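You operate a simulated robot arm through the tools that you are given. There is no shell and no other tool. Be economical: measure what you need, move in short steps, check, and stop when the job is done.

Carry out the task below with a simulated two-armed robot. There is one attempt and no reset: what you move stays moved.

## Task
Lay the short bar in its rests and lock the orange collar on its orange-ringed end.
Fine: pass the bar from hand to hand on the way; the collar goes on snug, lug laid over.

Only the result counts: the job must be done as asked and must still hold three seconds after the hand-in. Knocking over, shifting, dropping, spilling or breaking anything else fails it.

## Robot
Two 7-joint arms with two-finger parallel grippers on one trunk, on a base that drives. Base frame: it is fixed to the floor where the robot stands at the start and does not move with it; the origin is under the middle of the robot, x ahead of it, y to its left, z up. Readings come in mm, rad, newtons and seconds.
The left shoulder is at the start at [50, 177, 929], the right one opposite. With the tool pointing down near the work surface each hand reaches from about 100 to 680 mm from the robot's upright axis, wherever it stands, measured 20 degrees to its own side. Places, roughly: orange collar [-2000, -500, 1000]; orange-ringed end of the short bar [500, -200, 500]; short bar rests [-1900, -300, 1000]; short chrome bar (5x5x37 cm) [600, -200, 500]. Payload 3.43 kg a hand.
The TCP of each hand is the grasp point between the finger pads, 34 mm short of the fingertips. In the tool frame z runs along the fingers and y along their closing line. Largest opening 128 mm; finger width 24, thickness 12; the body of the gripper, 48 by 130 mm, starts 96 mm behind the TCP.
Orientation is that of the tool frame in the base frame, as a unit quaternion [w, x, y, z]. With the fingers straight down and closing along the base's y, the tool's x points along the base's -x, its y along +y and its z along -z.

## Interface
- The arms move only by the tool arm_command. It takes "left_motion", "right_motion" or both (then of equal length, played together; a hand with none holds still); each is a list of rows, each a list of 7 numbers: the turn, a rotation vector about the tool's x, y, z in rad, then the shift along the tool's x, y, z in mm, then the closure, from 0 (fully open) to 1 (shut). In form: [[ax, ay, az, tx, ty, tz, jaw], ...]. A call has 1 to 10 rows; each row is the pose to reach, as a shift and turn from the pose commanded when the call began, along the tool's axes at that moment. A row lasts 0.2 s, in which the tool goes at most 50 mm and 0.15 rad; a call with a longer step from one row to the next is refused whole, and so is a gripper value outside its range. A pose out of reach is approached as far as the arm can. The call stops where the force on the tool passes 40 N (or 10 N more than at its start, if that is more) or the arm is blocked; 0.2 s more then pass. The fingers move at their own pace (about 108 mm/s each) and stop on an object; they squeeze with about 36 N. The grip force told is the motor's: it shows also when the fingers shut on nothing. Time passes only in rows, and 0.2 s behind the last, so rows that repeat a pose let the fingers close. It gives the time, the measured TCP pose, the force on the tool (base axes), the opening and the grip force at its end, in the units of the frame above (readings bear some noise), with the torque about the TCP (base axes, N m) and any sound that the robot's microphone picked up.
- Cameras (640 x 400 px; columns grow to the right, rows downward): "scene" is now at [145.6, -41, 1092.8]; the picture's right is [-0.35, -0.94, 0.00], its down [-0.61, 0.23, -0.76] and it looks along [0.71, -0.27, -0.65] (base axes); focal length 266 px, centre (320, 200). "left" rides on the left gripper at [76, 11, -160] in its tool frame; the picture's right is [-0.15, 0.99, 0.00], its down [-0.88, -0.13, -0.46] and it looks along [-0.45, -0.07, 0.89] (tool axes); focal length 234 px, centre (320, 200). "right" rides on the right gripper at [76, -11, -160] in its tool frame; the picture's right is [0.15, 0.99, 0.00], its down [-0.88, 0.13, -0.46] and it looks along [-0.45, 0.07, 0.89] (tool axes); focal length 234 px, centre (320, 200). There is no depth. A picture from a camera that has moved, and an enlarged one, comes with that camera's place and axes in the base frame and with its lens. The place of the scene camera against the robot may be out by one fixed shift of up to 18 mm in any direction.
- camera(camera): a new picture of that camera. It takes no simulated time.
- lift_body(by): slides the trunk up (or, below 0, down) by that many mm; the arms and the scene camera ride with it, the base frame stays. It gives what a move gives, with no picture.
- steer(legs): drives the robot by 1 to 6 legs, each [ahead, turn to the left] in mm and rad, along the robot's own axes; the way and the turn of a leg run together, so that a leg with both is an arc; at most 1500 mm and 3.142 rad a leg. The arms and the cameras ride along, it lands a little off, and it stops where it bumps. It gives what a move gives.
- head_to(pan, tilt): turns the head with the scene camera to pan (to the left, within 1.396 rad either way) and tilt (down, from -0.506 to 1.204), counted from straight ahead of the robot. It gives what a move gives.
- inspect(camera, box): a new picture of the part [left, top, right, bottom] of that camera's present view, enlarged. It takes no simulated time.
- sign_off(): hands the job in; it is judged then, once.

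Work in short steps. Places have to be worked out from the pictures, the camera data and where the tool is seen: move nearer, look again, correct. Check each grasp and each placing, and mend what went wrong. You have 120 turns and 92 pictures in all, those below and enlarged ones among them. Open the grippers and draw the arms clear of the work before you hand the job in, unless the task says otherwise; then end with one line.

The tools are called after ">>>" by a JSON object that holds its "fn" and its "kwargs". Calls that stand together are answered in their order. arm_command: Moves the arms, as the interface text tells. Its arguments: {"type":"object","properties":{"left_motion":{"type":"array","items":{"type":"array","items":{"type":"number"}}},"right_motion":{"type":"array","items":{"type":"array","items":{"type":"number"}}}},"required":[]} The other tools are called the same way: lift_body (by) slides the trunk up or down; steer (legs) drives the base; head_to (pan, tilt) turns the head that bears the scene camera; camera (camera) takes a picture; inspect (camera, box) takes an enlarged picture of a part of a camera's view; sign_off () hands the job in.

At the start:

```text
clock: 0.0
left_ee_pos: [437.5, 54.4, 733.5]
left_tcp_rot: [0.0, 0.0, 1.0, 0.0]
left_ft_force: [0.1, -0.9, 0.5]
left_moment: [-0.02, 0.02, -0.02]
left_grip_width: 128.1
left_grasp_force: 0.1
right_ee_pos: [465.6, -406.6, 748.7]
right_tcp_rot: [0.0, 0.0, 1.0, 0.0]
right_ft_force: [-0.6, 0.4, -0.8]
right_moment: [-0.02, 0.02, 0.02]
right_grip_width: 128.1
right_grasp_force: 0.1
trunk travel left (down, up): [-100.0, 301.0]
robot x, y, heading: [-1.2, -0.2, -0.002]
head pan, tilt: [-0.358, 0.705]
```

scene: 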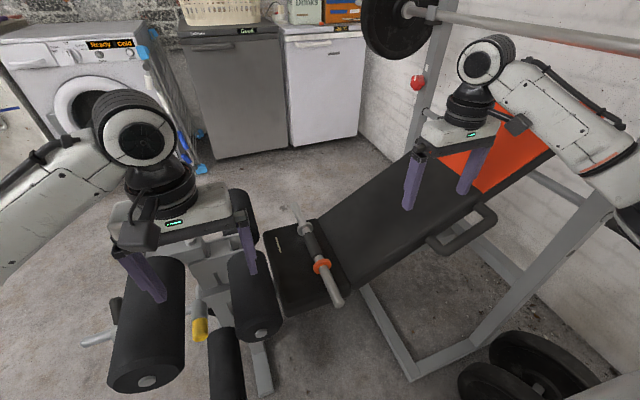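
right: 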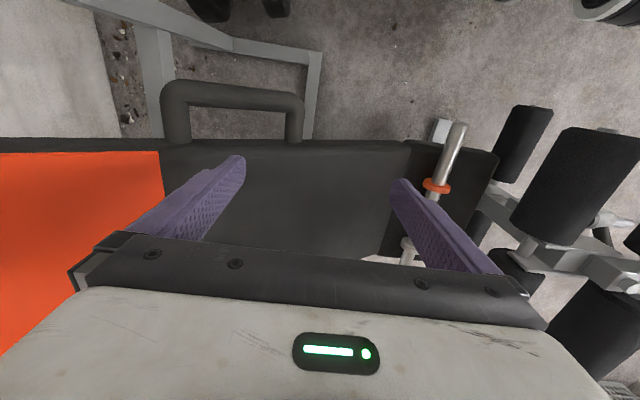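
left: 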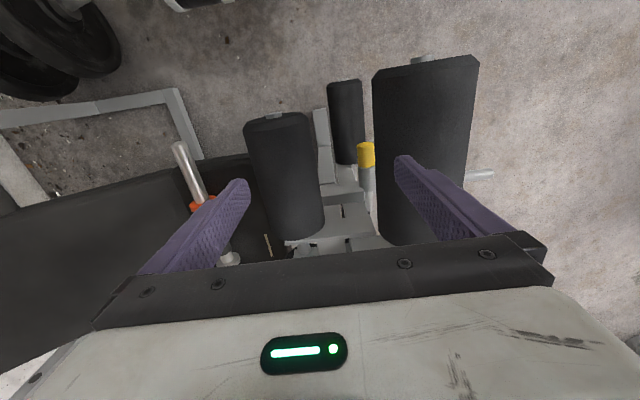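

The bar lies on the bench seat between the hands. I'll enlarge it to place it.

>>> {"fn": "inspect", "kwargs": {"camera": "scene", "box": [240, 190, 400, 320]}}

>>> {"fn": "inspect", "kwargs": {"camera": "right", "box": [360, 100, 520, 280]}}

```text
3.08 times, centred on (320, 255) of scene
camera zoom: at [145.6, -41.0, 1092.8], right [-0.35, -0.94, 0.0], down [-0.61, 0.23, -0.76], along [0.71, -0.27, -0.65], focal length 819 px, centre (320, 31)
```

zoom: 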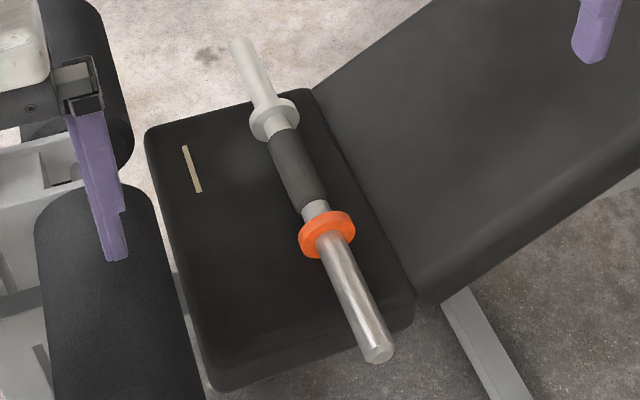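

```text
2.22 times, centred on (440, 190) of right
camera zoom: at [388.8, -418.3, 908.9], right [-0.15, 0.99, 0.0], down [0.88, 0.13, 0.46], along [0.45, 0.07, -0.89], focal length 520 px, centre (53, 222)
```

zoom: 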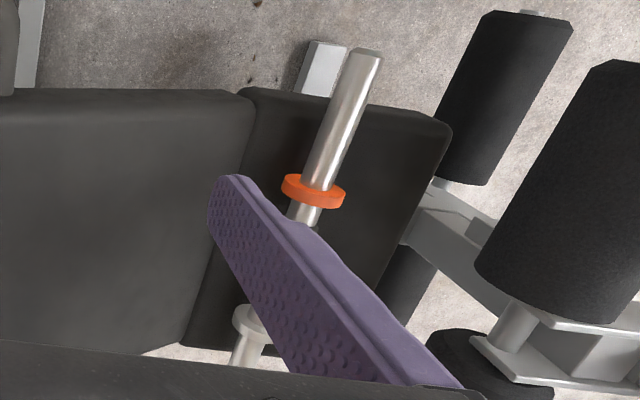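

Triangulating: the bar lies along x at y≈-190, from x≈415 (orange end) to 775, axis z≈527, handle centre x≈590. I'll bring the right hand above the handle and check.

>>> {"fn": "arm_command", "kwargs": {"right_motion": [[0, 0, 0, -20, 45, 0, 0], [0, 0, 0, -45, 85, 0, 0], [0, 0, 0, -70, 125, 5, 0], [0, 0, 0, -95, 165, 15, 0], [0, 0, 0, -120, 200, 35, 0], [0, 0, 0, -135, 217, 70, 0], [0, 0, 0, -135, 217, 110, 0]]}}

>>> {"fn": "camera", "kwargs": {"camera": "right"}}

>>> {"fn": "camera", "kwargs": {"camera": "scene"}}

```text
clock: 1.6
left_ee_pos: [437.8, 52.6, 732.3]
left_tcp_rot: [0.0, 0.0, 1.0, 0.0]
left_ft_force: [-0.6, 0.2, 0.4]
left_moment: [-0.03, 0.0, -0.03]
left_grip_width: 128.0
left_grasp_force: 0.0
right_ee_pos: [601.1, -193.7, 638.1]
right_tcp_rot: [0.0, 0.0, 1.0, -0.001]
right_ft_force: [0.7, 0.7, 0.4]
right_moment: [0.02, -0.01, 0.0]
right_grip_width: 127.9
right_grasp_force: 0.0
trunk travel left (down, up): [-100.0, 301.0]
robot x, y, heading: [0.7, 0.4, 0.0]
head pan, tilt: [-0.358, 0.705]
```

```text
86 pictures are left
camera right: at [524.3, -203.8, 798.3], right [-0.15, 0.99, 0.0], down [0.88, 0.13, 0.46], along [0.45, 0.07, -0.89], focal length 234 px, centre (320, 200)
```

right: 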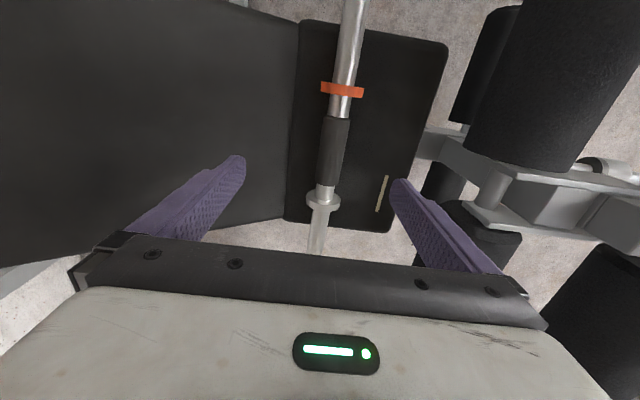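

```text
85 pictures are left
camera scene: at [145.6, -41.0, 1092.8], right [-0.35, -0.94, 0.0], down [-0.61, 0.23, -0.76], along [0.71, -0.27, -0.65], focal length 266 px, centre (320, 200)
```

scene: 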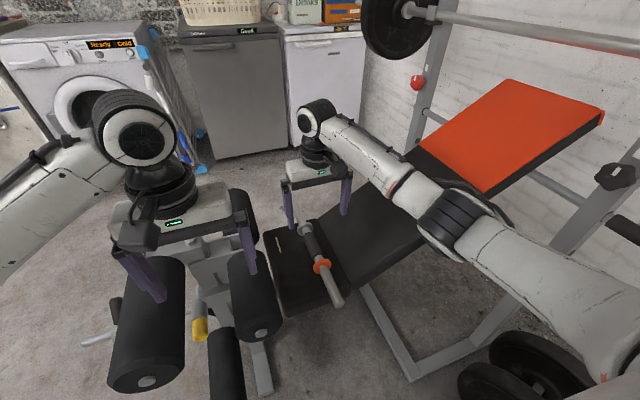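

The bar axis is at y≈-180, handle centre x≈597. I shift 13 mm left and descend to z≈542, then close.

>>> {"fn": "arm_command", "kwargs": {"right_motion": [[0, 0, 0, -8, 13, 35, 0], [0, 0, 0, -8, 13, 70, 0], [0, 0, 0, -8, 13, 97, 0], [0, 0, 0, -8, 13, 97, 0.5], [0, 0, 0, -8, 13, 97, 1], [0, 0, 0, -8, 13, 97, 1], [0, 0, 0, -8, 13, 97, 1]]}}

>>> {"fn": "camera", "kwargs": {"camera": "right"}}

```text
clock: 3.2
left_ee_pos: [438.1, 53.3, 733.6]
left_tcp_rot: [0.0, 0.001, 1.0, 0.0]
left_ft_force: [0.7, -0.5, -0.2]
left_moment: [-0.02, -0.01, -0.01]
left_grip_width: 128.1
left_grasp_force: 0.0
right_ee_pos: [610.5, -179.9, 542.4]
right_tcp_rot: [0.0, 0.0, 1.0, 0.0]
right_ft_force: [-0.1, 1.3, 0.6]
right_moment: [0.05, -0.17, 0.07]
right_grip_width: 31.3
right_grasp_force: 36.2
trunk travel left (down, up): [-100.0, 301.0]
robot x, y, heading: [1.2, 1.6, -0.007]
head pan, tilt: [-0.358, 0.705]
```

```text
84 pictures are left
camera right: at [532.3, -189.8, 701.6], right [-0.15, 0.99, 0.0], down [0.88, 0.13, 0.46], along [0.45, 0.07, -0.89], focal length 234 px, centre (320, 200)
```

right: 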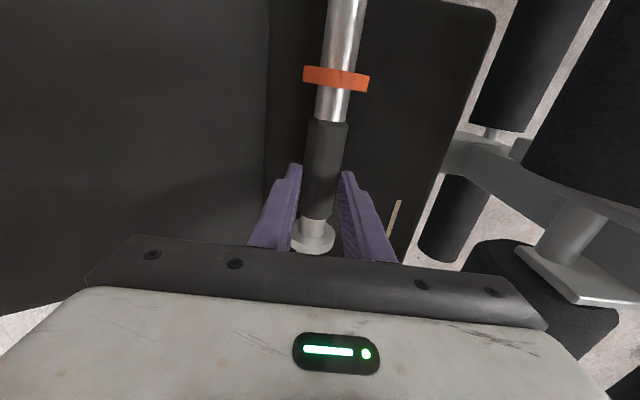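

Gripped, 31 mm opening. Lift straight up and check weight/tilt.

>>> {"fn": "arm_command", "kwargs": {"right_motion": [[0, 0, 0, 0, 0, -20, 1], [0, 0, 0, 0, 0, -50, 1], [0, 0, 0, 0, 0, -90, 1], [0, 0, 0, 0, 0, -130, 1], [0, 0, 0, 0, 0, -170, 1], [0, 0, 0, 0, 0, -200, 1], [0, 0, 0, 0, 0, -200, 1]]}}

>>> {"fn": "camera", "kwargs": {"camera": "scene"}}

```text
clock: 4.8
left_ee_pos: [436.9, 53.5, 732.5]
left_tcp_rot: [-0.001, 0.0, 1.0, 0.0]
left_ft_force: [0.9, 0.3, 0.1]
left_moment: [0.03, 0.01, 0.01]
left_grip_width: 127.9
left_grasp_force: 0.1
right_ee_pos: [610.1, -176.8, 741.4]
right_tcp_rot: [0.0, -0.001, 1.0, 0.0]
right_ft_force: [0.7, -0.3, 0.0]
right_moment: [0.01, 0.03, 0.05]
right_grip_width: 0.0
right_grasp_force: 33.7
trunk travel left (down, up): [-100.0, 301.0]
robot x, y, heading: [0.2, -1.2, -0.002]
head pan, tilt: [-0.358, 0.705]
```

```text
83 pictures are left
camera scene: at [145.6, -41.0, 1092.8], right [-0.35, -0.94, 0.0], down [-0.61, 0.23, -0.76], along [0.71, -0.27, -0.65], focal length 266 px, centre (320, 200)
```

scene: 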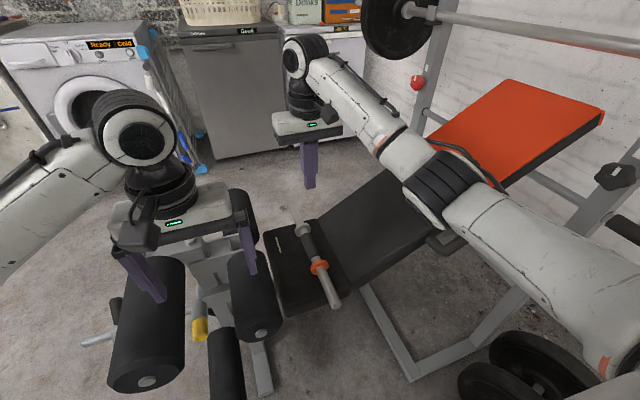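

The fingers slipped off: the grip was too high on the bar. Re-open, descend again and look before gripping lower.

>>> {"fn": "arm_command", "kwargs": {"right_motion": [[0, 0, 0, 0, 0, 0, 0], [0, 0, 0, 0, 0, 30, 0], [0, 0, 0, 0, 0, 70, 0], [0, 0, 0, 0, 0, 100, 0]]}}

>>> {"fn": "camera", "kwargs": {"camera": "right"}}

```text
clock: 5.8
left_ee_pos: [436.7, 52.8, 731.3]
left_tcp_rot: [0.0, 0.0, 1.0, 0.0]
left_ft_force: [-0.7, 0.4, 0.3]
left_moment: [0.0, -0.03, -0.01]
left_grip_width: 128.0
left_grasp_force: 0.1
right_ee_pos: [610.8, -177.7, 642.3]
right_tcp_rot: [0.0, -0.001, 1.0, 0.0]
right_ft_force: [1.0, 0.7, -0.5]
right_moment: [0.01, 0.02, 0.01]
right_grip_width: 128.0
right_grasp_force: 0.2
trunk travel left (down, up): [-100.0, 301.0]
robot x, y, heading: [1.2, 2.7, 0.001]
head pan, tilt: [-0.358, 0.705]
```

```text
82 pictures are left
camera right: at [532.7, -188.9, 801.5], right [-0.15, 0.99, 0.0], down [0.88, 0.13, 0.46], along [0.45, 0.07, -0.89], focal length 234 px, centre (320, 200)
```

right: 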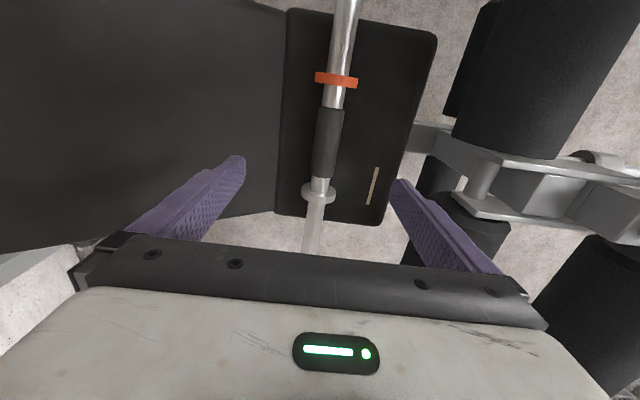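

Bar now at y≈-172 and axis nearer z≈510. Descend to z≈524 (watching contact), centre +6 mm, close.

>>> {"fn": "arm_command", "kwargs": {"right_motion": [[0, 0, 0, 0, 6, 40, 0], [0, 0, 0, 0, 6, 80, 0], [0, 0, 0, 0, 6, 105, 0], [0, 0, 0, 0, 6, 119, 0], [0, 0, 0, 0, 6, 119, 0.5], [0, 0, 0, 0, 6, 119, 1], [0, 0, 0, 0, 6, 119, 1], [0, 0, 0, 0, 6, 119, 1]]}}

>>> {"fn": "inspect", "kwargs": {"camera": "scene", "box": [240, 190, 400, 320]}}

```text
clock: 7.6
left_ee_pos: [437.4, 52.5, 732.7]
left_tcp_rot: [0.0, 0.0, 1.0, 0.0]
left_ft_force: [-0.1, 0.4, 0.0]
left_moment: [0.0, -0.01, -0.01]
left_grip_width: 128.1
left_grasp_force: 0.0
right_ee_pos: [609.5, -170.9, 522.5]
right_tcp_rot: [0.001, 0.0, 1.0, 0.0]
right_ft_force: [0.9, 1.3, -0.5]
right_moment: [0.0, -0.05, 0.04]
right_grip_width: 30.5
right_grasp_force: 35.8
trunk travel left (down, up): [-100.0, 301.0]
robot x, y, heading: [0.8, 1.9, -0.004]
head pan, tilt: [-0.358, 0.705]
```

```text
3.08 times, centred on (320, 255) of scene
camera zoom: at [145.8, -41.0, 1092.7], right [-0.35, -0.94, 0.0], down [-0.61, 0.23, -0.76], along [0.71, -0.27, -0.65], focal length 819 px, centre (320, 31)
```

zoom: 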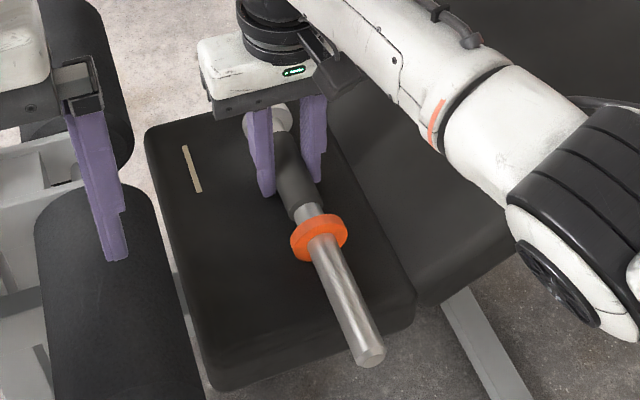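

Now the fingers reach further round the bar. Lift a little and check.

>>> {"fn": "arm_command", "kwargs": {"right_motion": [[0, 0, 0, 0, 0, -10, 1], [0, 0, 0, 0, 0, -20, 1], [0, 0, 0, 0, 0, -30, 1], [0, 0, 0, 0, 0, -30, 1]]}}

>>> {"fn": "inspect", "kwargs": {"camera": "scene", "box": [240, 190, 400, 320]}}

```text
clock: 8.6
left_ee_pos: [437.4, 53.1, 731.9]
left_tcp_rot: [0.001, 0.0, 1.0, 0.0]
left_ft_force: [-0.3, 0.3, -1.0]
left_moment: [0.0, 0.03, 0.0]
left_grip_width: 128.4
left_grasp_force: 0.1
right_ee_pos: [609.6, -171.9, 552.7]
right_tcp_rot: [0.0, 0.0, 1.0, -0.001]
right_ft_force: [0.8, -1.2, -4.7]
right_moment: [0.0, -0.01, 0.02]
right_grip_width: 30.7
right_grasp_force: 35.7
trunk travel left (down, up): [-100.0, 301.0]
robot x, y, heading: [-1.4, 0.4, 0.004]
head pan, tilt: [-0.358, 0.705]
```

```text
3.08 times, centred on (320, 255) of scene
camera zoom: at [146.0, -41.1, 1092.7], right [-0.35, -0.94, 0.0], down [-0.61, 0.23, -0.76], along [0.71, -0.27, -0.65], focal length 819 px, centre (320, 31)
```

zoom: 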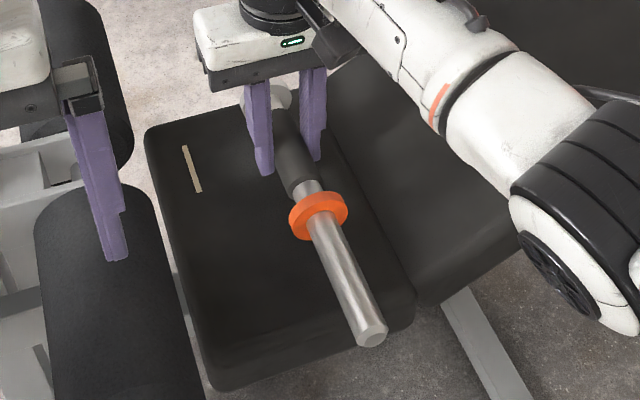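

Bar held level, weight ≈5 N. Raise it and draw back, then raise the trunk.

>>> {"fn": "arm_command", "kwargs": {"right_motion": [[0, 0, 0, 0, 0, -40, 1], [0, 0, 0, 0, 0, -80, 1], [0, 0, 0, 0, 0, -120, 1], [0, 0, 0, 10, 0, -160, 1], [0, 0, 0, 40, -15, -190, 1], [0, 0, 0, 75, -30, -215, 1], [0, 0, 0, 110, -45, -235, 1], [0, 0, 0, 145, -60, -240, 1], [0, 0, 0, 180, -70, -240, 1], [0, 0, 0, 180, -70, -240, 1]]}}

>>> {"fn": "lift_body", "kwargs": {"by": 290}}

>>> {"fn": "camera", "kwargs": {"camera": "scene"}}

```text
clock: 10.8
left_ee_pos: [437.7, 52.5, 732.2]
left_tcp_rot: [0.0, 0.0, 1.0, -0.001]
left_ft_force: [-0.2, -0.1, 0.8]
left_moment: [-0.01, -0.04, 0.02]
left_grip_width: 128.3
left_grasp_force: 0.0
right_ee_pos: [429.3, -240.2, 790.9]
right_tcp_rot: [0.001, 0.0, 1.0, -0.001]
right_ft_force: [0.4, -0.5, -5.3]
right_moment: [-0.02, -0.03, 0.03]
right_grip_width: 30.5
right_grasp_force: 35.8
trunk travel left (down, up): [-100.0, 301.0]
robot x, y, heading: [3.1, -1.3, 0.001]
head pan, tilt: [-0.358, 0.705]
```

```text
clock: 13.7
left_ee_pos: [437.7, 51.5, 1023.0]
left_tcp_rot: [0.0, -0.001, 1.0, 0.0]
left_ft_force: [0.6, -0.8, -0.6]
left_moment: [0.02, 0.04, 0.0]
left_grip_width: 128.0
left_grasp_force: 0.0
right_ee_pos: [429.8, -240.1, 1081.6]
right_tcp_rot: [0.0, 0.0, 1.0, -0.001]
right_ft_force: [0.7, -0.4, -5.6]
right_moment: [-0.03, -0.02, 0.01]
right_grip_width: 30.5
right_grasp_force: 35.6
trunk travel left (down, up): [-390.0, 11.0]
robot x, y, heading: [-1.5, 3.3, 0.0]
head pan, tilt: [-0.358, 0.705]
```

```text
79 pictures are left
camera scene: at [146.1, -41.2, 1382.7], right [-0.35, -0.94, 0.0], down [-0.61, 0.23, -0.76], along [0.71, -0.27, -0.65], focal length 266 px, centre (320, 200)
```

scene: 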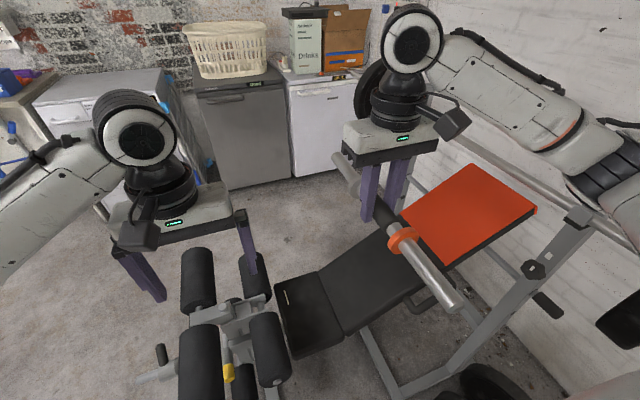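

Clear height. Before turning, look left for obstacles and toward the rear-left.

>>> {"fn": "head_to", "kwargs": {"pan": 1.396, "tilt": 0.5}}

>>> {"fn": "camera", "kwargs": {"camera": "scene"}}

>>> {"fn": "head_to", "kwargs": {"pan": -1.396, "tilt": 0.5}}

>>> {"fn": "camera", "kwargs": {"camera": "scene"}}

```text
clock: 15.5
left_ee_pos: [437.3, 52.9, 1022.8]
left_tcp_rot: [0.0, 0.001, 1.0, 0.0]
left_ft_force: [-0.8, 1.1, 0.0]
left_moment: [-0.03, 0.01, 0.03]
left_grip_width: 127.9
left_grasp_force: 0.0
right_ee_pos: [428.8, -241.1, 1081.8]
right_tcp_rot: [0.0, 0.0, 1.0, 0.0]
right_ft_force: [-0.6, 0.8, -5.9]
right_moment: [0.02, 0.03, -0.04]
right_grip_width: 30.6
right_grasp_force: 35.8
trunk travel left (down, up): [-390.0, 11.0]
robot x, y, heading: [-2.6, -2.7, -0.001]
head pan, tilt: [1.396, 0.499]
```

```text
78 pictures are left
camera scene: at [82.5, 78.1, 1401.0], right [0.98, -0.17, 0.0], down [-0.08, -0.47, -0.88], along [0.15, 0.86, -0.48], focal length 266 px, centre (320, 200)
```

scene: 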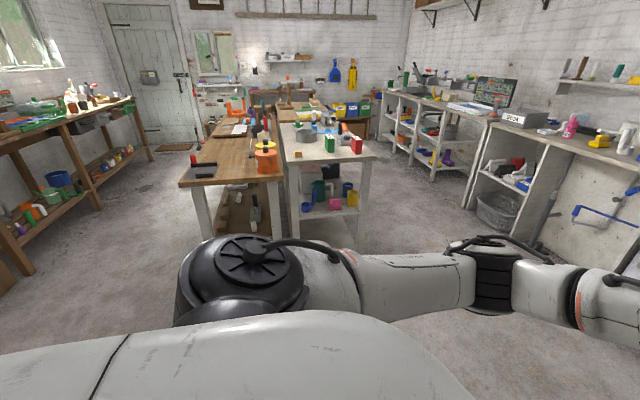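

```text
clock: 17.9
left_ee_pos: [437.5, 52.0, 1022.4]
left_tcp_rot: [0.0, 0.0, 1.0, 0.0]
left_ft_force: [-0.2, 0.8, 0.1]
left_moment: [-0.03, 0.05, 0.01]
left_grip_width: 127.9
left_grasp_force: 0.0
right_ee_pos: [430.5, -239.6, 1081.2]
right_tcp_rot: [0.0, 0.001, 1.0, 0.0]
right_ft_force: [1.1, 0.2, -4.8]
right_moment: [-0.01, -0.03, -0.02]
right_grip_width: 30.5
right_grasp_force: 36.3
trunk travel left (down, up): [-390.0, 11.0]
robot x, y, heading: [-2.5, 0.9, 0.0]
head pan, tilt: [-1.396, 0.499]
```

```text
77 pictures are left
camera scene: at [82.5, -101.1, 1401.0], right [-0.98, -0.17, 0.0], down [-0.08, 0.47, -0.88], along [0.15, -0.86, -0.48], focal length 266 px, centre (320, 200)
```

scene: 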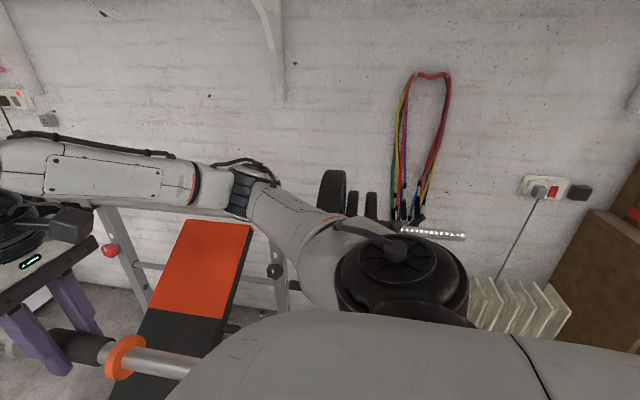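

Space to the left is clear; turn left by π in place and look.

>>> {"fn": "head_to", "kwargs": {"pan": 0, "tilt": 0.4}}

>>> {"fn": "steer", "kwargs": {"legs": [[0, 1.57], [0, 1.57]]}}

>>> {"fn": "camera", "kwargs": {"camera": "scene"}}

```text
clock: 19.5
left_ee_pos: [437.9, 52.1, 1022.5]
left_tcp_rot: [0.0, 0.0, 1.0, 0.0]
left_ft_force: [-0.2, -0.3, 0.2]
left_moment: [0.0, -0.01, 0.01]
left_grip_width: 127.9
left_grasp_force: 0.2
right_ee_pos: [430.3, -240.3, 1080.7]
right_tcp_rot: [0.0, 0.0, 1.0, 0.001]
right_ft_force: [-1.5, 0.0, -3.5]
right_moment: [0.03, -0.01, -0.03]
right_grip_width: 30.6
right_grasp_force: 36.1
trunk travel left (down, up): [-390.0, 11.0]
robot x, y, heading: [-4.1, 1.8, 0.0]
head pan, tilt: [0.0, 0.4]
```

```text
clock: 27.6
left_ee_pos: [-436.0, -63.0, 1023.0]
left_tcp_rot: [0.001, 1.0, 0.011, -0.001]
left_ft_force: [-0.1, 0.7, 0.0]
left_moment: [0.0, 0.01, 0.01]
left_grip_width: 127.9
left_grasp_force: 0.1
right_ee_pos: [-433.9, 229.8, 1080.5]
right_tcp_rot: [0.0, 1.0, 0.011, 0.0]
right_ft_force: [0.8, -0.1, -4.3]
right_moment: [0.0, -0.03, 0.0]
right_grip_width: 30.4
right_grasp_force: 35.6
trunk travel left (down, up): [-390.0, 11.0]
robot x, y, heading: [0.7, -0.4, -3.116]
head pan, tilt: [0.0, 0.4]
```

```text
76 pictures are left
camera scene: at [-166.7, -14.9, 1410.1], right [-0.02, 1.0, 0.0], down [0.39, 0.01, -0.92], along [-0.92, -0.02, -0.39], focal length 266 px, centre (320, 200)
```

scene: 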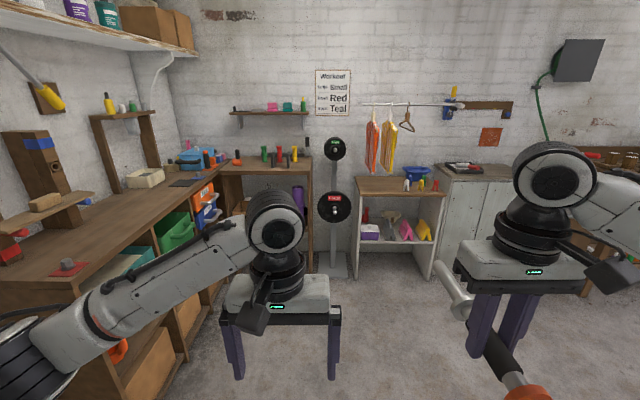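

The target spot projects near pixel (280,155): the bench at the far left. Enlarge there.

>>> {"fn": "inspect", "kwargs": {"camera": "scene", "box": [160, 90, 350, 210]}}

```text
3.33 times, centred on (255, 150) of scene
camera zoom: at [-166.7, -14.9, 1410.1], right [-0.02, 1.0, 0.0], down [0.39, 0.01, -0.92], along [-0.92, -0.02, -0.39], focal length 887 px, centre (537, 367)
```

zoom: 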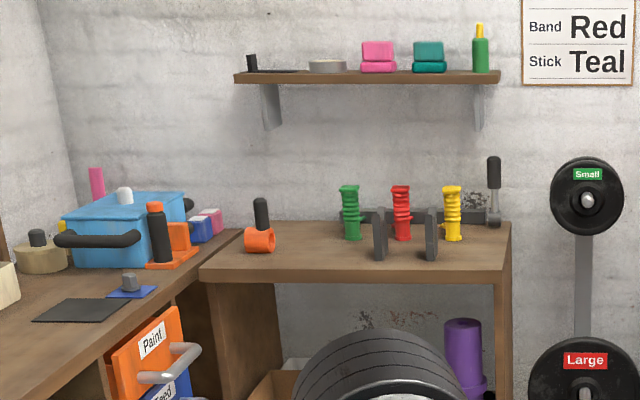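

Two dark uprights (rests) stand on the back table at about y≈-370/-270, x≈-1920; the orange collar with lever at left of them. Drive nearer.

>>> {"fn": "steer", "kwargs": {"legs": [[0, 0.2], [1200, 0], [0, -0.225]]}}

>>> {"fn": "head_to", "kwargs": {"pan": 0, "tilt": 0.6}}

>>> {"fn": "camera", "kwargs": {"camera": "scene"}}

>>> {"fn": "inspect", "kwargs": {"camera": "scene", "box": [200, 100, 440, 250]}}

```text
clock: 35.1
left_ee_pos: [-1588.5, -305.1, 1022.6]
left_tcp_rot: [0.0, 1.0, -0.004, -0.001]
left_ft_force: [0.3, -0.1, 0.0]
left_moment: [-0.05, 0.01, 0.0]
left_grip_width: 128.1
left_grasp_force: 0.1
right_ee_pos: [-1578.4, -12.3, 1079.9]
right_tcp_rot: [0.0, 1.0, -0.003, 0.001]
right_ft_force: [-0.4, 0.6, -4.2]
right_moment: [0.0, 0.0, 0.0]
right_grip_width: 30.4
right_grasp_force: 36.2
trunk travel left (down, up): [-390.0, 11.0]
robot x, y, heading: [-1153.6, -257.4, 3.136]
head pan, tilt: [0.0, 0.4]
```

```text
clock: 35.9
left_ee_pos: [-1587.7, -305.6, 1021.8]
left_tcp_rot: [0.0, 1.0, -0.003, 0.0]
left_ft_force: [-0.1, 0.5, -0.6]
left_moment: [-0.03, 0.01, 0.0]
left_grip_width: 128.0
left_grasp_force: 0.0
right_ee_pos: [-1577.6, -11.7, 1080.6]
right_tcp_rot: [0.0, 1.0, -0.003, 0.001]
right_ft_force: [0.4, -0.1, -4.7]
right_moment: [-0.02, 0.01, -0.02]
right_grip_width: 30.6
right_grasp_force: 36.5
trunk travel left (down, up): [-390.0, 11.0]
robot x, y, heading: [-1154.2, -257.3, 3.135]
head pan, tilt: [0.0, 0.6]
```

```text
74 pictures are left
camera scene: at [-1312.7, -266.1, 1391.9], right [0.01, 1.0, 0.0], down [0.56, 0.0, -0.83], along [-0.83, 0.01, -0.56], focal length 266 px, centre (320, 200)
```

scene: 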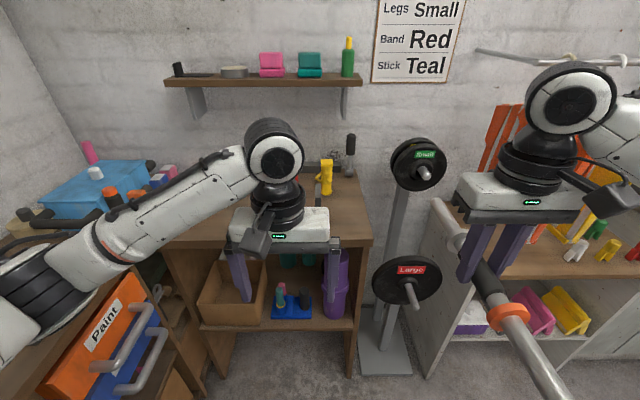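

```text
2.67 times, centred on (320, 175) of scene
camera zoom: at [-1312.7, -266.1, 1391.9], right [0.01, 1.0, 0.0], down [0.56, 0.0, -0.83], along [-0.83, 0.01, -0.56], focal length 710 px, centre (320, 267)
```

zoom: 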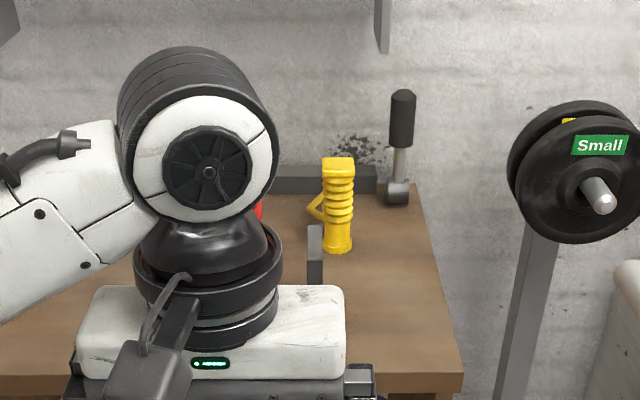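

Left wrist blocks the view; its own camera looks ahead over the table, use that.

>>> {"fn": "camera", "kwargs": {"camera": "left"}}

```text
72 pictures are left
camera left: at [-1512.9, -316.4, 1181.7], right [-0.15, -0.99, 0.0], down [-0.88, 0.14, 0.46], along [-0.45, 0.07, -0.89], focal length 234 px, centre (320, 200)
```

left: 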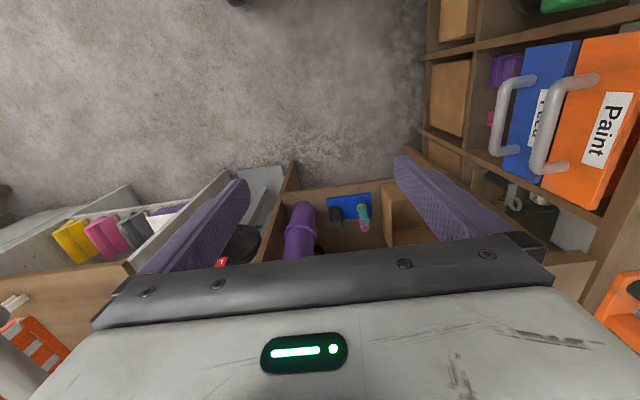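

Do the handover here: tilt both tools ±0.9 rad about the bar axis, right presenting the bar at mid, left pre-placed 130 mm back from the handle's orange half.

>>> {"fn": "arm_command", "kwargs": {"right_motion": [[0, 0, 0, 0, 15, 0, 1], [-0.13, 0, 0, 0, 35, 0, 1], [-0.26, 0, 0, 0, 55, 0, 1], [-0.39, 0, 0, 0, 75, 0, 1], [-0.52, 0, 0, 0, 95, 0, 1], [-0.65, 0, 0, 0, 115, 0, 1], [-0.78, 0, 0, 0, 135, 0, 1], [-0.9, 0, 0, 0, 150, 0, 1], [-0.9, 0, 0, 0, 165, 0, 1], [-0.9, 0, 0, 0, 165, 0, 1]], "left_motion": [[0.1, 0, 0, 0, 25, -20, 0.45], [0.2, 0, 0, 5, 40, -40, 0.45], [0.3, 0, 0, 10, 50, -60, 0.45], [0.42, 0, 0, 16, 50, -80, 0.45], [0.54, 0, 0, 22, 40, -100, 0.45], [0.66, 0, 0, 28, 30, -120, 0.45], [0.78, 0, 0, 34, 15, -130, 0.45], [0.9, 0, 0, 40, 5, -139, 0.45], [0.9, 0, 0, 42, -8, -139, 0.45], [0.9, 0, 0, 42, -8, -139, 0.45]]}}

>>> {"fn": "camera", "kwargs": {"camera": "scene"}}

>>> {"fn": "camera", "kwargs": {"camera": "left"}}

```text
clock: 38.0
left_ee_pos: [-1546.0, -297.0, 1162.2]
left_tcp_rot: [-0.435, 0.9, -0.003, 0.002]
left_ft_force: [0.3, 1.2, 0.4]
left_moment: [-0.03, 0.0, 0.02]
left_grip_width: 70.1
left_grasp_force: 0.0
right_ee_pos: [-1579.4, -177.3, 1081.9]
right_tcp_rot: [0.434, 0.901, -0.003, -0.002]
right_ft_force: [0.5, -0.2, -4.2]
right_moment: [0.09, 0.05, -0.01]
right_grip_width: 30.5
right_grasp_force: 36.2
trunk travel left (down, up): [-390.0, 11.0]
robot x, y, heading: [-1151.6, -253.0, 3.137]
head pan, tilt: [0.0, 0.6]
```

```text
71 pictures are left
camera scene: at [-1312.6, -266.2, 1391.9], right [0.01, 1.0, 0.0], down [0.57, 0.0, -0.82], along [-0.82, 0.01, -0.57], focal length 266 px, centre (320, 200)
```

scene: 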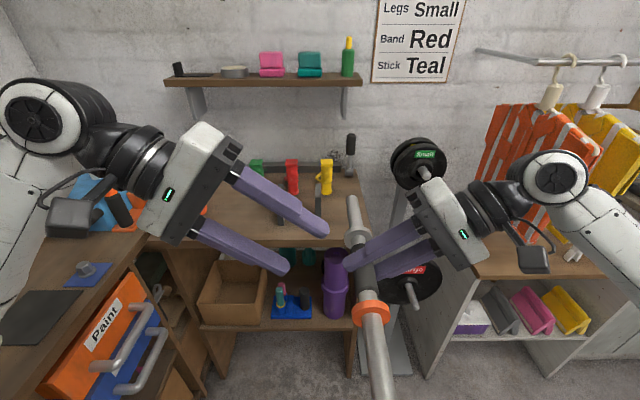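

```text
70 pictures are left
camera left: at [-1471.9, -428.8, 1251.8], right [-0.15, -0.61, -0.78], down [-0.88, -0.27, 0.38], along [-0.45, 0.74, -0.5], focal length 234 px, centre (320, 200)
```

left: 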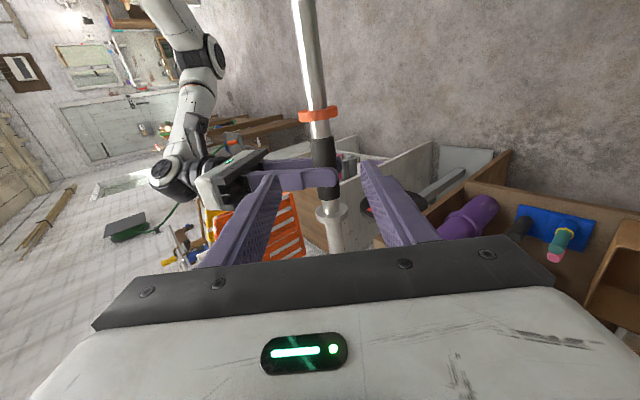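

Alignment computes to within ~1 mm (bar 141 mm ahead of the left TCP). Advance 128 mm and close the left hand.

>>> {"fn": "arm_command", "kwargs": {"left_motion": [[0, 0, 0, 0, 0, 40, 0.45], [0, 0, 0, 0, 0, 80, 0.45], [0, 0, 0, 0, 0, 110, 0.45], [0, 0, 0, 0, 0, 129, 0.45], [0, 0, 0, 0, 0, 129, 0.45], [0, 0, 0, 0, 0, 129, 0.8], [0, 0, 0, 0, 0, 129, 1], [0, 0, 0, 0, 0, 129, 1]]}}

>>> {"fn": "camera", "kwargs": {"camera": "scene"}}

>>> {"fn": "inspect", "kwargs": {"camera": "left", "box": [220, 60, 420, 260]}}

```text
clock: 39.9
left_ee_pos: [-1545.1, -198.5, 1080.1]
left_tcp_rot: [-0.433, 0.901, -0.004, 0.002]
left_ft_force: [-0.1, -3.5, 0.1]
left_moment: [-0.19, 0.27, -0.26]
left_grip_width: 31.5
left_grasp_force: 36.0
right_ee_pos: [-1580.5, -177.3, 1081.8]
right_tcp_rot: [0.435, 0.901, -0.004, 0.0]
right_ft_force: [-0.1, 3.1, -0.2]
right_moment: [0.12, -0.41, 0.32]
right_grip_width: 30.5
right_grasp_force: 36.0
trunk travel left (down, up): [-390.0, 11.0]
robot x, y, heading: [-1152.8, -259.5, 3.132]
head pan, tilt: [0.0, 0.6]
```

```text
69 pictures are left
camera scene: at [-1312.7, -266.2, 1391.9], right [0.01, 1.0, 0.0], down [0.57, 0.0, -0.82], along [-0.82, 0.01, -0.57], focal length 266 px, centre (320, 200)
```

scene: 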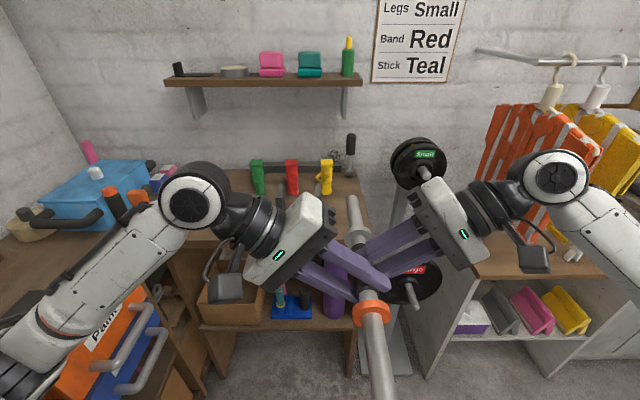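

```text
2.00 times, centred on (320, 160) of left
camera zoom: at [-1471.0, -330.2, 1170.3], right [-0.15, -0.62, -0.77], down [-0.88, -0.27, 0.39], along [-0.45, 0.74, -0.5], focal length 468 px, centre (320, 280)
```

zoom: 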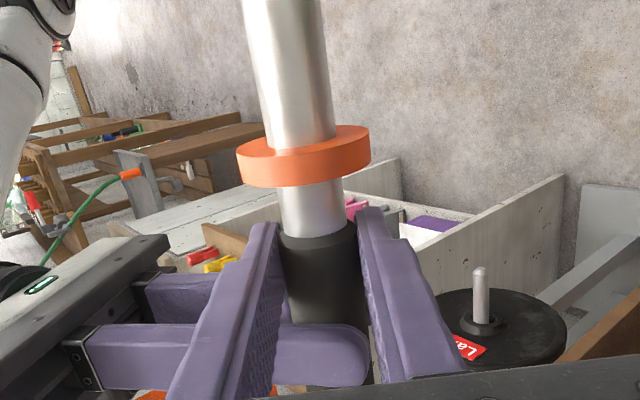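

Both hands hold. Open the right and back it off along its own axis.

>>> {"fn": "arm_command", "kwargs": {"right_motion": [[0, 0, 0, 0, 0, 0, 0.5], [0, 0, 0, 0, 0, 0, 0.4], [0, 0, 0, 0, 0, 0, 0.4], [0, 0, 0, 0, 0, -30, 0.4], [0, 0, 0, 0, 0, -70, 0.4], [0, 0, 0, 0, 0, -110, 0.4], [0, 0, 0, 0, 0, -150, 0.4]]}}

>>> {"fn": "camera", "kwargs": {"camera": "scene"}}

```text
clock: 41.5
left_ee_pos: [-1544.9, -199.5, 1081.1]
left_tcp_rot: [-0.434, 0.901, -0.004, 0.002]
left_ft_force: [0.2, -0.7, -0.4]
left_moment: [-0.07, -0.19, 0.02]
left_grip_width: 31.4
left_grasp_force: 36.3
right_ee_pos: [-1577.8, -59.2, 1173.0]
right_tcp_rot: [0.435, 0.9, -0.002, -0.001]
right_ft_force: [-0.1, -0.3, -0.4]
right_moment: [-0.02, 0.0, 0.01]
right_grip_width: 76.8
right_grasp_force: 0.0
trunk travel left (down, up): [-390.0, 11.0]
robot x, y, heading: [-1151.0, -256.4, 3.138]
head pan, tilt: [0.0, 0.6]
```

```text
67 pictures are left
camera scene: at [-1312.5, -266.0, 1391.9], right [0.01, 1.0, 0.0], down [0.56, 0.0, -0.83], along [-0.83, 0.01, -0.56], focal length 266 px, centre (320, 200)
```

scene: 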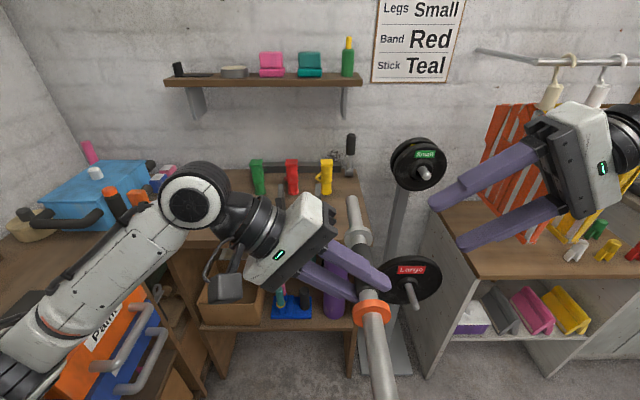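

Left holds the bar. Enlarge the rests region now visible past the hand.

>>> {"fn": "inspect", "kwargs": {"camera": "scene", "box": [230, 120, 370, 240]}}

```text
3.33 times, centred on (300, 180) of scene
camera zoom: at [-1312.5, -266.0, 1391.9], right [0.01, 1.0, 0.0], down [0.56, 0.0, -0.83], along [-0.83, 0.01, -0.56], focal length 887 px, centre (387, 267)
```

zoom: 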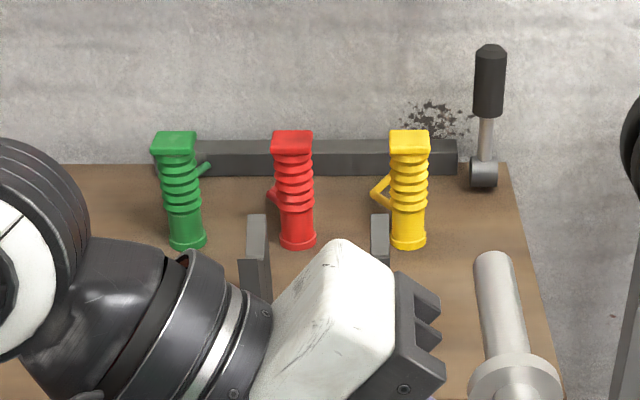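

Make the left hand upright again while shifting it left and up to unblock the view.

>>> {"fn": "arm_command", "kwargs": {"left_motion": [[-0.1, 0, 0, 0, 5, -25, 1], [-0.23, 0, 0, 0, 12, -55, 1], [-0.36, 0, 0, 0, 19, -88, 1], [-0.49, 0, 0, 0, 26, -120, 1], [-0.62, 0, 0, 0, 33, -152, 1], [-0.75, 0, 0, 0, 40, -185, 1], [-0.87, 0, 0, 0, 46, -219, 1], [-0.9, 0, 0, 0, 46, -219, 1]]}}

>>> {"fn": "arm_command", "kwargs": {"left_motion": [[0, 0, 0.14, 0, 0, 0, 1], [0, 0, 0.28, 0, 0, 0, 1], [0, 0, 0.42, 0, 0, 0, 1], [0, 0, 0.56, 0, 0, 0, 1], [0, 0, 0.7, 0, 0, 0, 1], [0, 0, 0.7, 0, 0, 0, 1]]}}

>>> {"fn": "camera", "kwargs": {"camera": "scene"}}

```text
clock: 43.2
left_ee_pos: [-1546.7, -395.8, 1180.1]
left_tcp_rot: [0.001, 1.0, -0.004, 0.001]
left_ft_force: [0.0, -0.1, -4.3]
left_moment: [-0.02, -0.15, -0.04]
left_grip_width: 31.2
left_grasp_force: 35.7
right_ee_pos: [-1578.9, -60.8, 1170.8]
right_tcp_rot: [0.435, 0.9, -0.003, -0.001]
right_ft_force: [0.4, 0.1, -0.3]
right_moment: [-0.01, -0.01, 0.03]
right_grip_width: 76.7
right_grasp_force: 0.1
trunk travel left (down, up): [-390.0, 11.0]
robot x, y, heading: [-1151.6, -258.5, 3.137]
head pan, tilt: [0.0, 0.6]
```

```text
clock: 44.6
left_ee_pos: [-1546.2, -397.9, 1181.5]
left_tcp_rot: [0.0, 0.938, -0.347, 0.0]
left_ft_force: [0.7, -0.3, -5.1]
left_moment: [-0.09, -0.13, 0.03]
left_grip_width: 31.2
left_grasp_force: 35.9
right_ee_pos: [-1579.4, -61.7, 1172.9]
right_tcp_rot: [0.434, 0.901, -0.003, -0.001]
right_ft_force: [-0.3, 0.3, -0.9]
right_moment: [0.0, 0.04, 0.02]
right_grip_width: 76.8
right_grasp_force: 0.2
trunk travel left (down, up): [-390.0, 11.0]
robot x, y, heading: [-1150.7, -258.7, 3.132]
head pan, tilt: [0.0, 0.6]
```

```text
65 pictures are left
camera scene: at [-1312.7, -266.4, 1391.9], right [0.01, 1.0, 0.0], down [0.57, 0.0, -0.82], along [-0.82, 0.01, -0.57], focal length 266 px, centre (320, 200)
```

scene: 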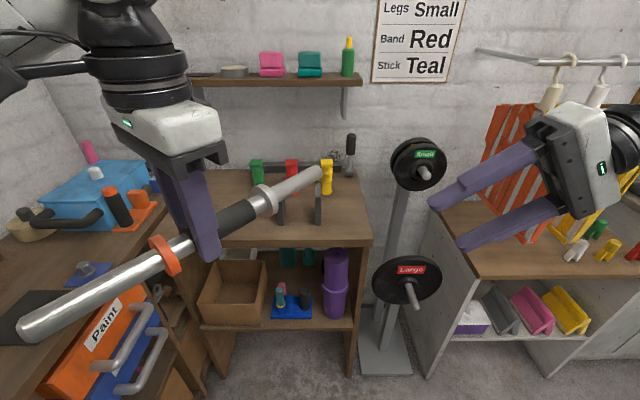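

Yaw direction is right (orange end to the left). Zoom the rests.

>>> {"fn": "inspect", "kwargs": {"camera": "scene", "box": [230, 140, 370, 250]}}

>>> {"fn": "camera", "kwargs": {"camera": "left"}}

```text
3.64 times, centred on (300, 195) of scene
camera zoom: at [-1312.7, -266.4, 1391.9], right [0.01, 1.0, 0.0], down [0.57, 0.0, -0.82], along [-0.82, 0.01, -0.57], focal length 968 px, centre (393, 218)
```

zoom: 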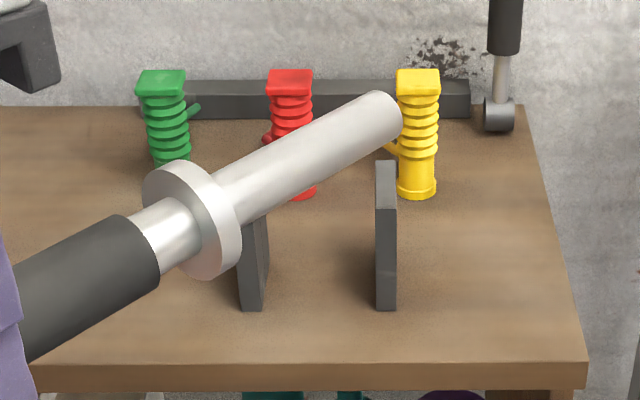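

```text
63 pictures are left
camera left: at [-1496.5, -454.1, 1339.8], right [-0.76, -0.66, 0.0], down [-0.58, 0.67, 0.46], along [-0.3, 0.34, -0.89], focal length 234 px, centre (320, 200)
```

left: 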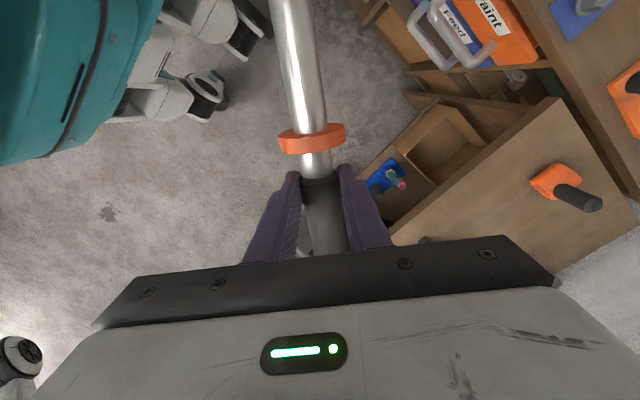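

I need the profile of the rests from the side; the tilted right hand's camera looks left-forward, try it.

>>> {"fn": "camera", "kwargs": {"camera": "right"}}

```text
62 pictures are left
camera right: at [-1503.7, 70.6, 1262.8], right [0.14, -0.62, 0.77], down [-0.88, 0.28, 0.38], along [-0.46, -0.74, -0.5], focal length 234 px, centre (320, 200)
```

right: 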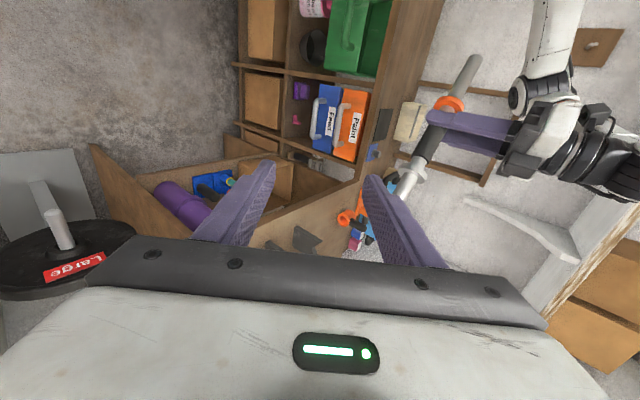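

The rests appear near (300,240); zoom.

>>> {"fn": "inspect", "kwargs": {"camera": "right", "box": [260, 200, 380, 270]}}

```text
5.33 times, centred on (320, 235) of right
camera zoom: at [-1503.7, 70.6, 1262.8], right [0.14, -0.62, 0.77], down [-0.88, 0.28, 0.38], along [-0.46, -0.74, -0.5], focal length 1249 px, centre (320, 13)
```

zoom: 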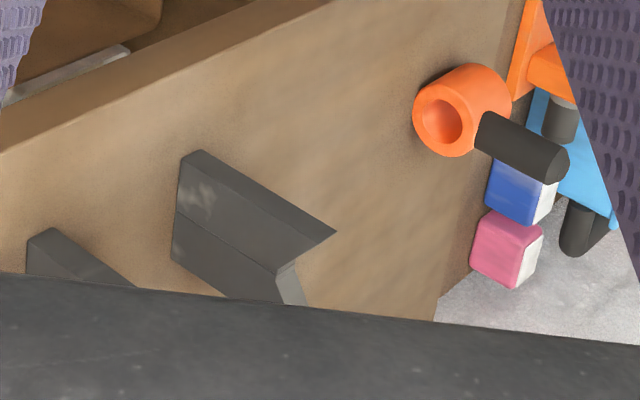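

The rests are plates with a V-notch on top; the collar is a tube with axis along y and a black lug. Move the right hand forward/up for a better side view.

>>> {"fn": "arm_command", "kwargs": {"right_motion": [[0, 0, 0, -40, 25, -20, 0.4], [0, 0, 0, -80, 45, -35, 0.4], [0, 0, 0, -120, 63, -50, 0.4], [0, 0, 0, -160, 63, -50, 0.4]]}}

>>> {"fn": "camera", "kwargs": {"camera": "right"}}

```text
refused: row 1 steps farther than a row can; nothing moved
```

```text
60 pictures are left
camera right: at [-1503.7, 70.6, 1262.8], right [0.14, -0.62, 0.77], down [-0.88, 0.28, 0.38], along [-0.46, -0.74, -0.5], focal length 234 px, centre (320, 200)
```

right: 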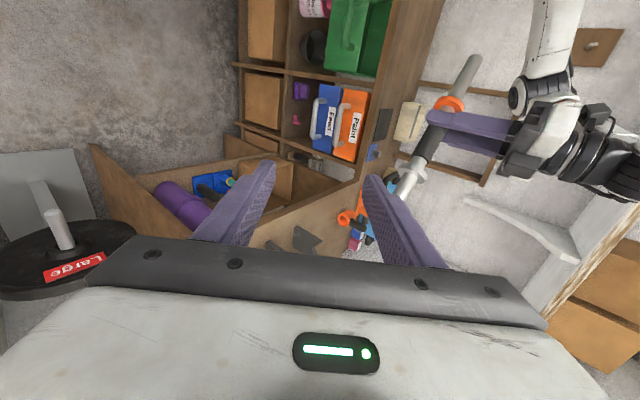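

Step was slightly too long; smaller steps.

>>> {"fn": "arm_command", "kwargs": {"right_motion": [[0, 0, 0, -30, 20, -15, 0.4], [0, 0, 0, -65, 40, -30, 0.4], [0, 0, 0, -100, 60, -45, 0.4], [0, 0, 0, -140, 63, -50, 0.4], [0, 0, 0, -160, 63, -50, 0.4]]}}

>>> {"fn": "inspect", "kwargs": {"camera": "right", "box": [200, 100, 400, 250]}}

```text
clock: 45.9
left_ee_pos: [-1546.6, -397.7, 1179.3]
left_tcp_rot: [-0.001, 0.938, -0.346, 0.001]
left_ft_force: [-0.2, -1.1, -4.3]
left_moment: [-0.11, -0.11, -0.02]
left_grip_width: 31.2
left_grasp_force: 36.3
right_ee_pos: [-1737.5, -60.1, 1255.1]
right_tcp_rot: [0.434, 0.901, -0.003, -0.003]
right_ft_force: [-0.4, 0.1, 0.0]
right_moment: [-0.01, 0.01, -0.02]
right_grip_width: 76.9
right_grasp_force: 0.1
trunk travel left (down, up): [-390.0, 11.0]
robot x, y, heading: [-1150.6, -255.4, 3.137]
head pan, tilt: [0.0, 0.6]
```

```text
2.67 times, centred on (300, 175) of right
camera zoom: at [-1662.4, 72.1, 1345.5], right [0.14, -0.62, 0.77], down [-0.88, 0.28, 0.39], along [-0.46, -0.73, -0.5], focal length 624 px, centre (373, 267)
```

zoom: 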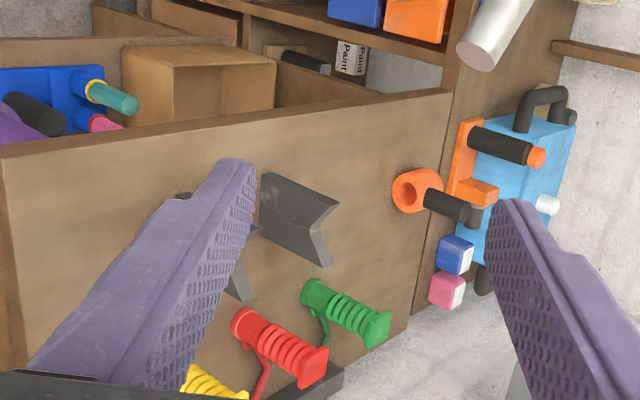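

From two hand-camera views: V-notch vertex ≈(x -1929, z 960), left plate y≈-377, right plate ≈-279; they should take the steel necks just inside the rings. Finish the yaw so the bar is along y and draw the right hand back before driving closer.

>>> {"fn": "arm_command", "kwargs": {"left_motion": [[0, 0, 0.14, 0, 0, 0, 1], [0, 0, 0.28, 0, 0, 0, 1], [0, 0, 0.42, 0, 0, 0, 1], [0, 0, 0.56, 0, 0, 0, 1], [0, 0, 0.7, 0, 0, 0, 1], [0, 0, 0.83, 0, 0, 0, 1], [0, 0, 0.862, 0, 0, 0, 1]], "right_motion": [[0, 0, 0, 40, 0, 0, 0.4], [0, 0, 0, 80, 0, 0, 0.4], [0, 0, 0, 120, 0, 0, 0.4], [0, 0, 0, 160, 0, 0, 0.4], [0, 0, 0, 200, 0, 0, 0.4], [0, 0, 0, 240, 0, -20, 0.4], [0, 0, 0, 260, 0, -50, 0.4]]}}

>>> {"fn": "steer", "kwargs": {"legs": [[280, 0]]}}

>>> {"fn": "camera", "kwargs": {"camera": "scene"}}

```text
clock: 47.5
left_ee_pos: [-1546.3, -398.0, 1180.8]
left_tcp_rot: [0.0, 0.708, -0.707, 0.0]
left_ft_force: [0.1, 0.0, -4.8]
left_moment: [-0.19, 0.0, 0.02]
left_grip_width: 31.1
left_grasp_force: 36.0
right_ee_pos: [-1475.6, -20.4, 1285.1]
right_tcp_rot: [0.435, 0.901, -0.003, -0.001]
right_ft_force: [0.2, 0.2, 0.1]
right_moment: [0.01, 0.0, -0.03]
right_grip_width: 76.8
right_grasp_force: 0.1
trunk travel left (down, up): [-390.0, 11.0]
robot x, y, heading: [-1152.7, -258.0, 3.134]
head pan, tilt: [0.0, 0.6]
```

```text
clock: 49.4
left_ee_pos: [-1825.8, -401.5, 1180.4]
left_tcp_rot: [-0.001, 0.711, -0.703, 0.001]
left_ft_force: [0.8, -0.4, -3.9]
left_moment: [-0.13, 0.0, -0.01]
left_grip_width: 31.1
left_grasp_force: 36.3
right_ee_pos: [-1762.3, -25.5, 1285.0]
right_tcp_rot: [0.434, 0.901, 0.002, 0.002]
right_ft_force: [-0.4, 0.2, -0.8]
right_moment: [-0.01, -0.01, 0.04]
right_grip_width: 76.8
right_grasp_force: 0.1
trunk travel left (down, up): [-390.0, 11.0]
robot x, y, heading: [-1432.8, -253.6, -3.138]
head pan, tilt: [0.0, 0.6]
```

```text
58 pictures are left
camera scene: at [-1594.5, -267.3, 1391.8], right [0.0, 1.0, 0.0], down [0.57, 0.0, -0.82], along [-0.82, 0.0, -0.57], focal length 266 px, centre (320, 200)
```

scene: 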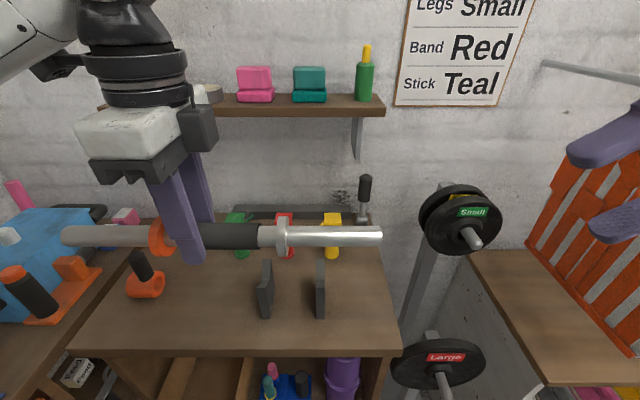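

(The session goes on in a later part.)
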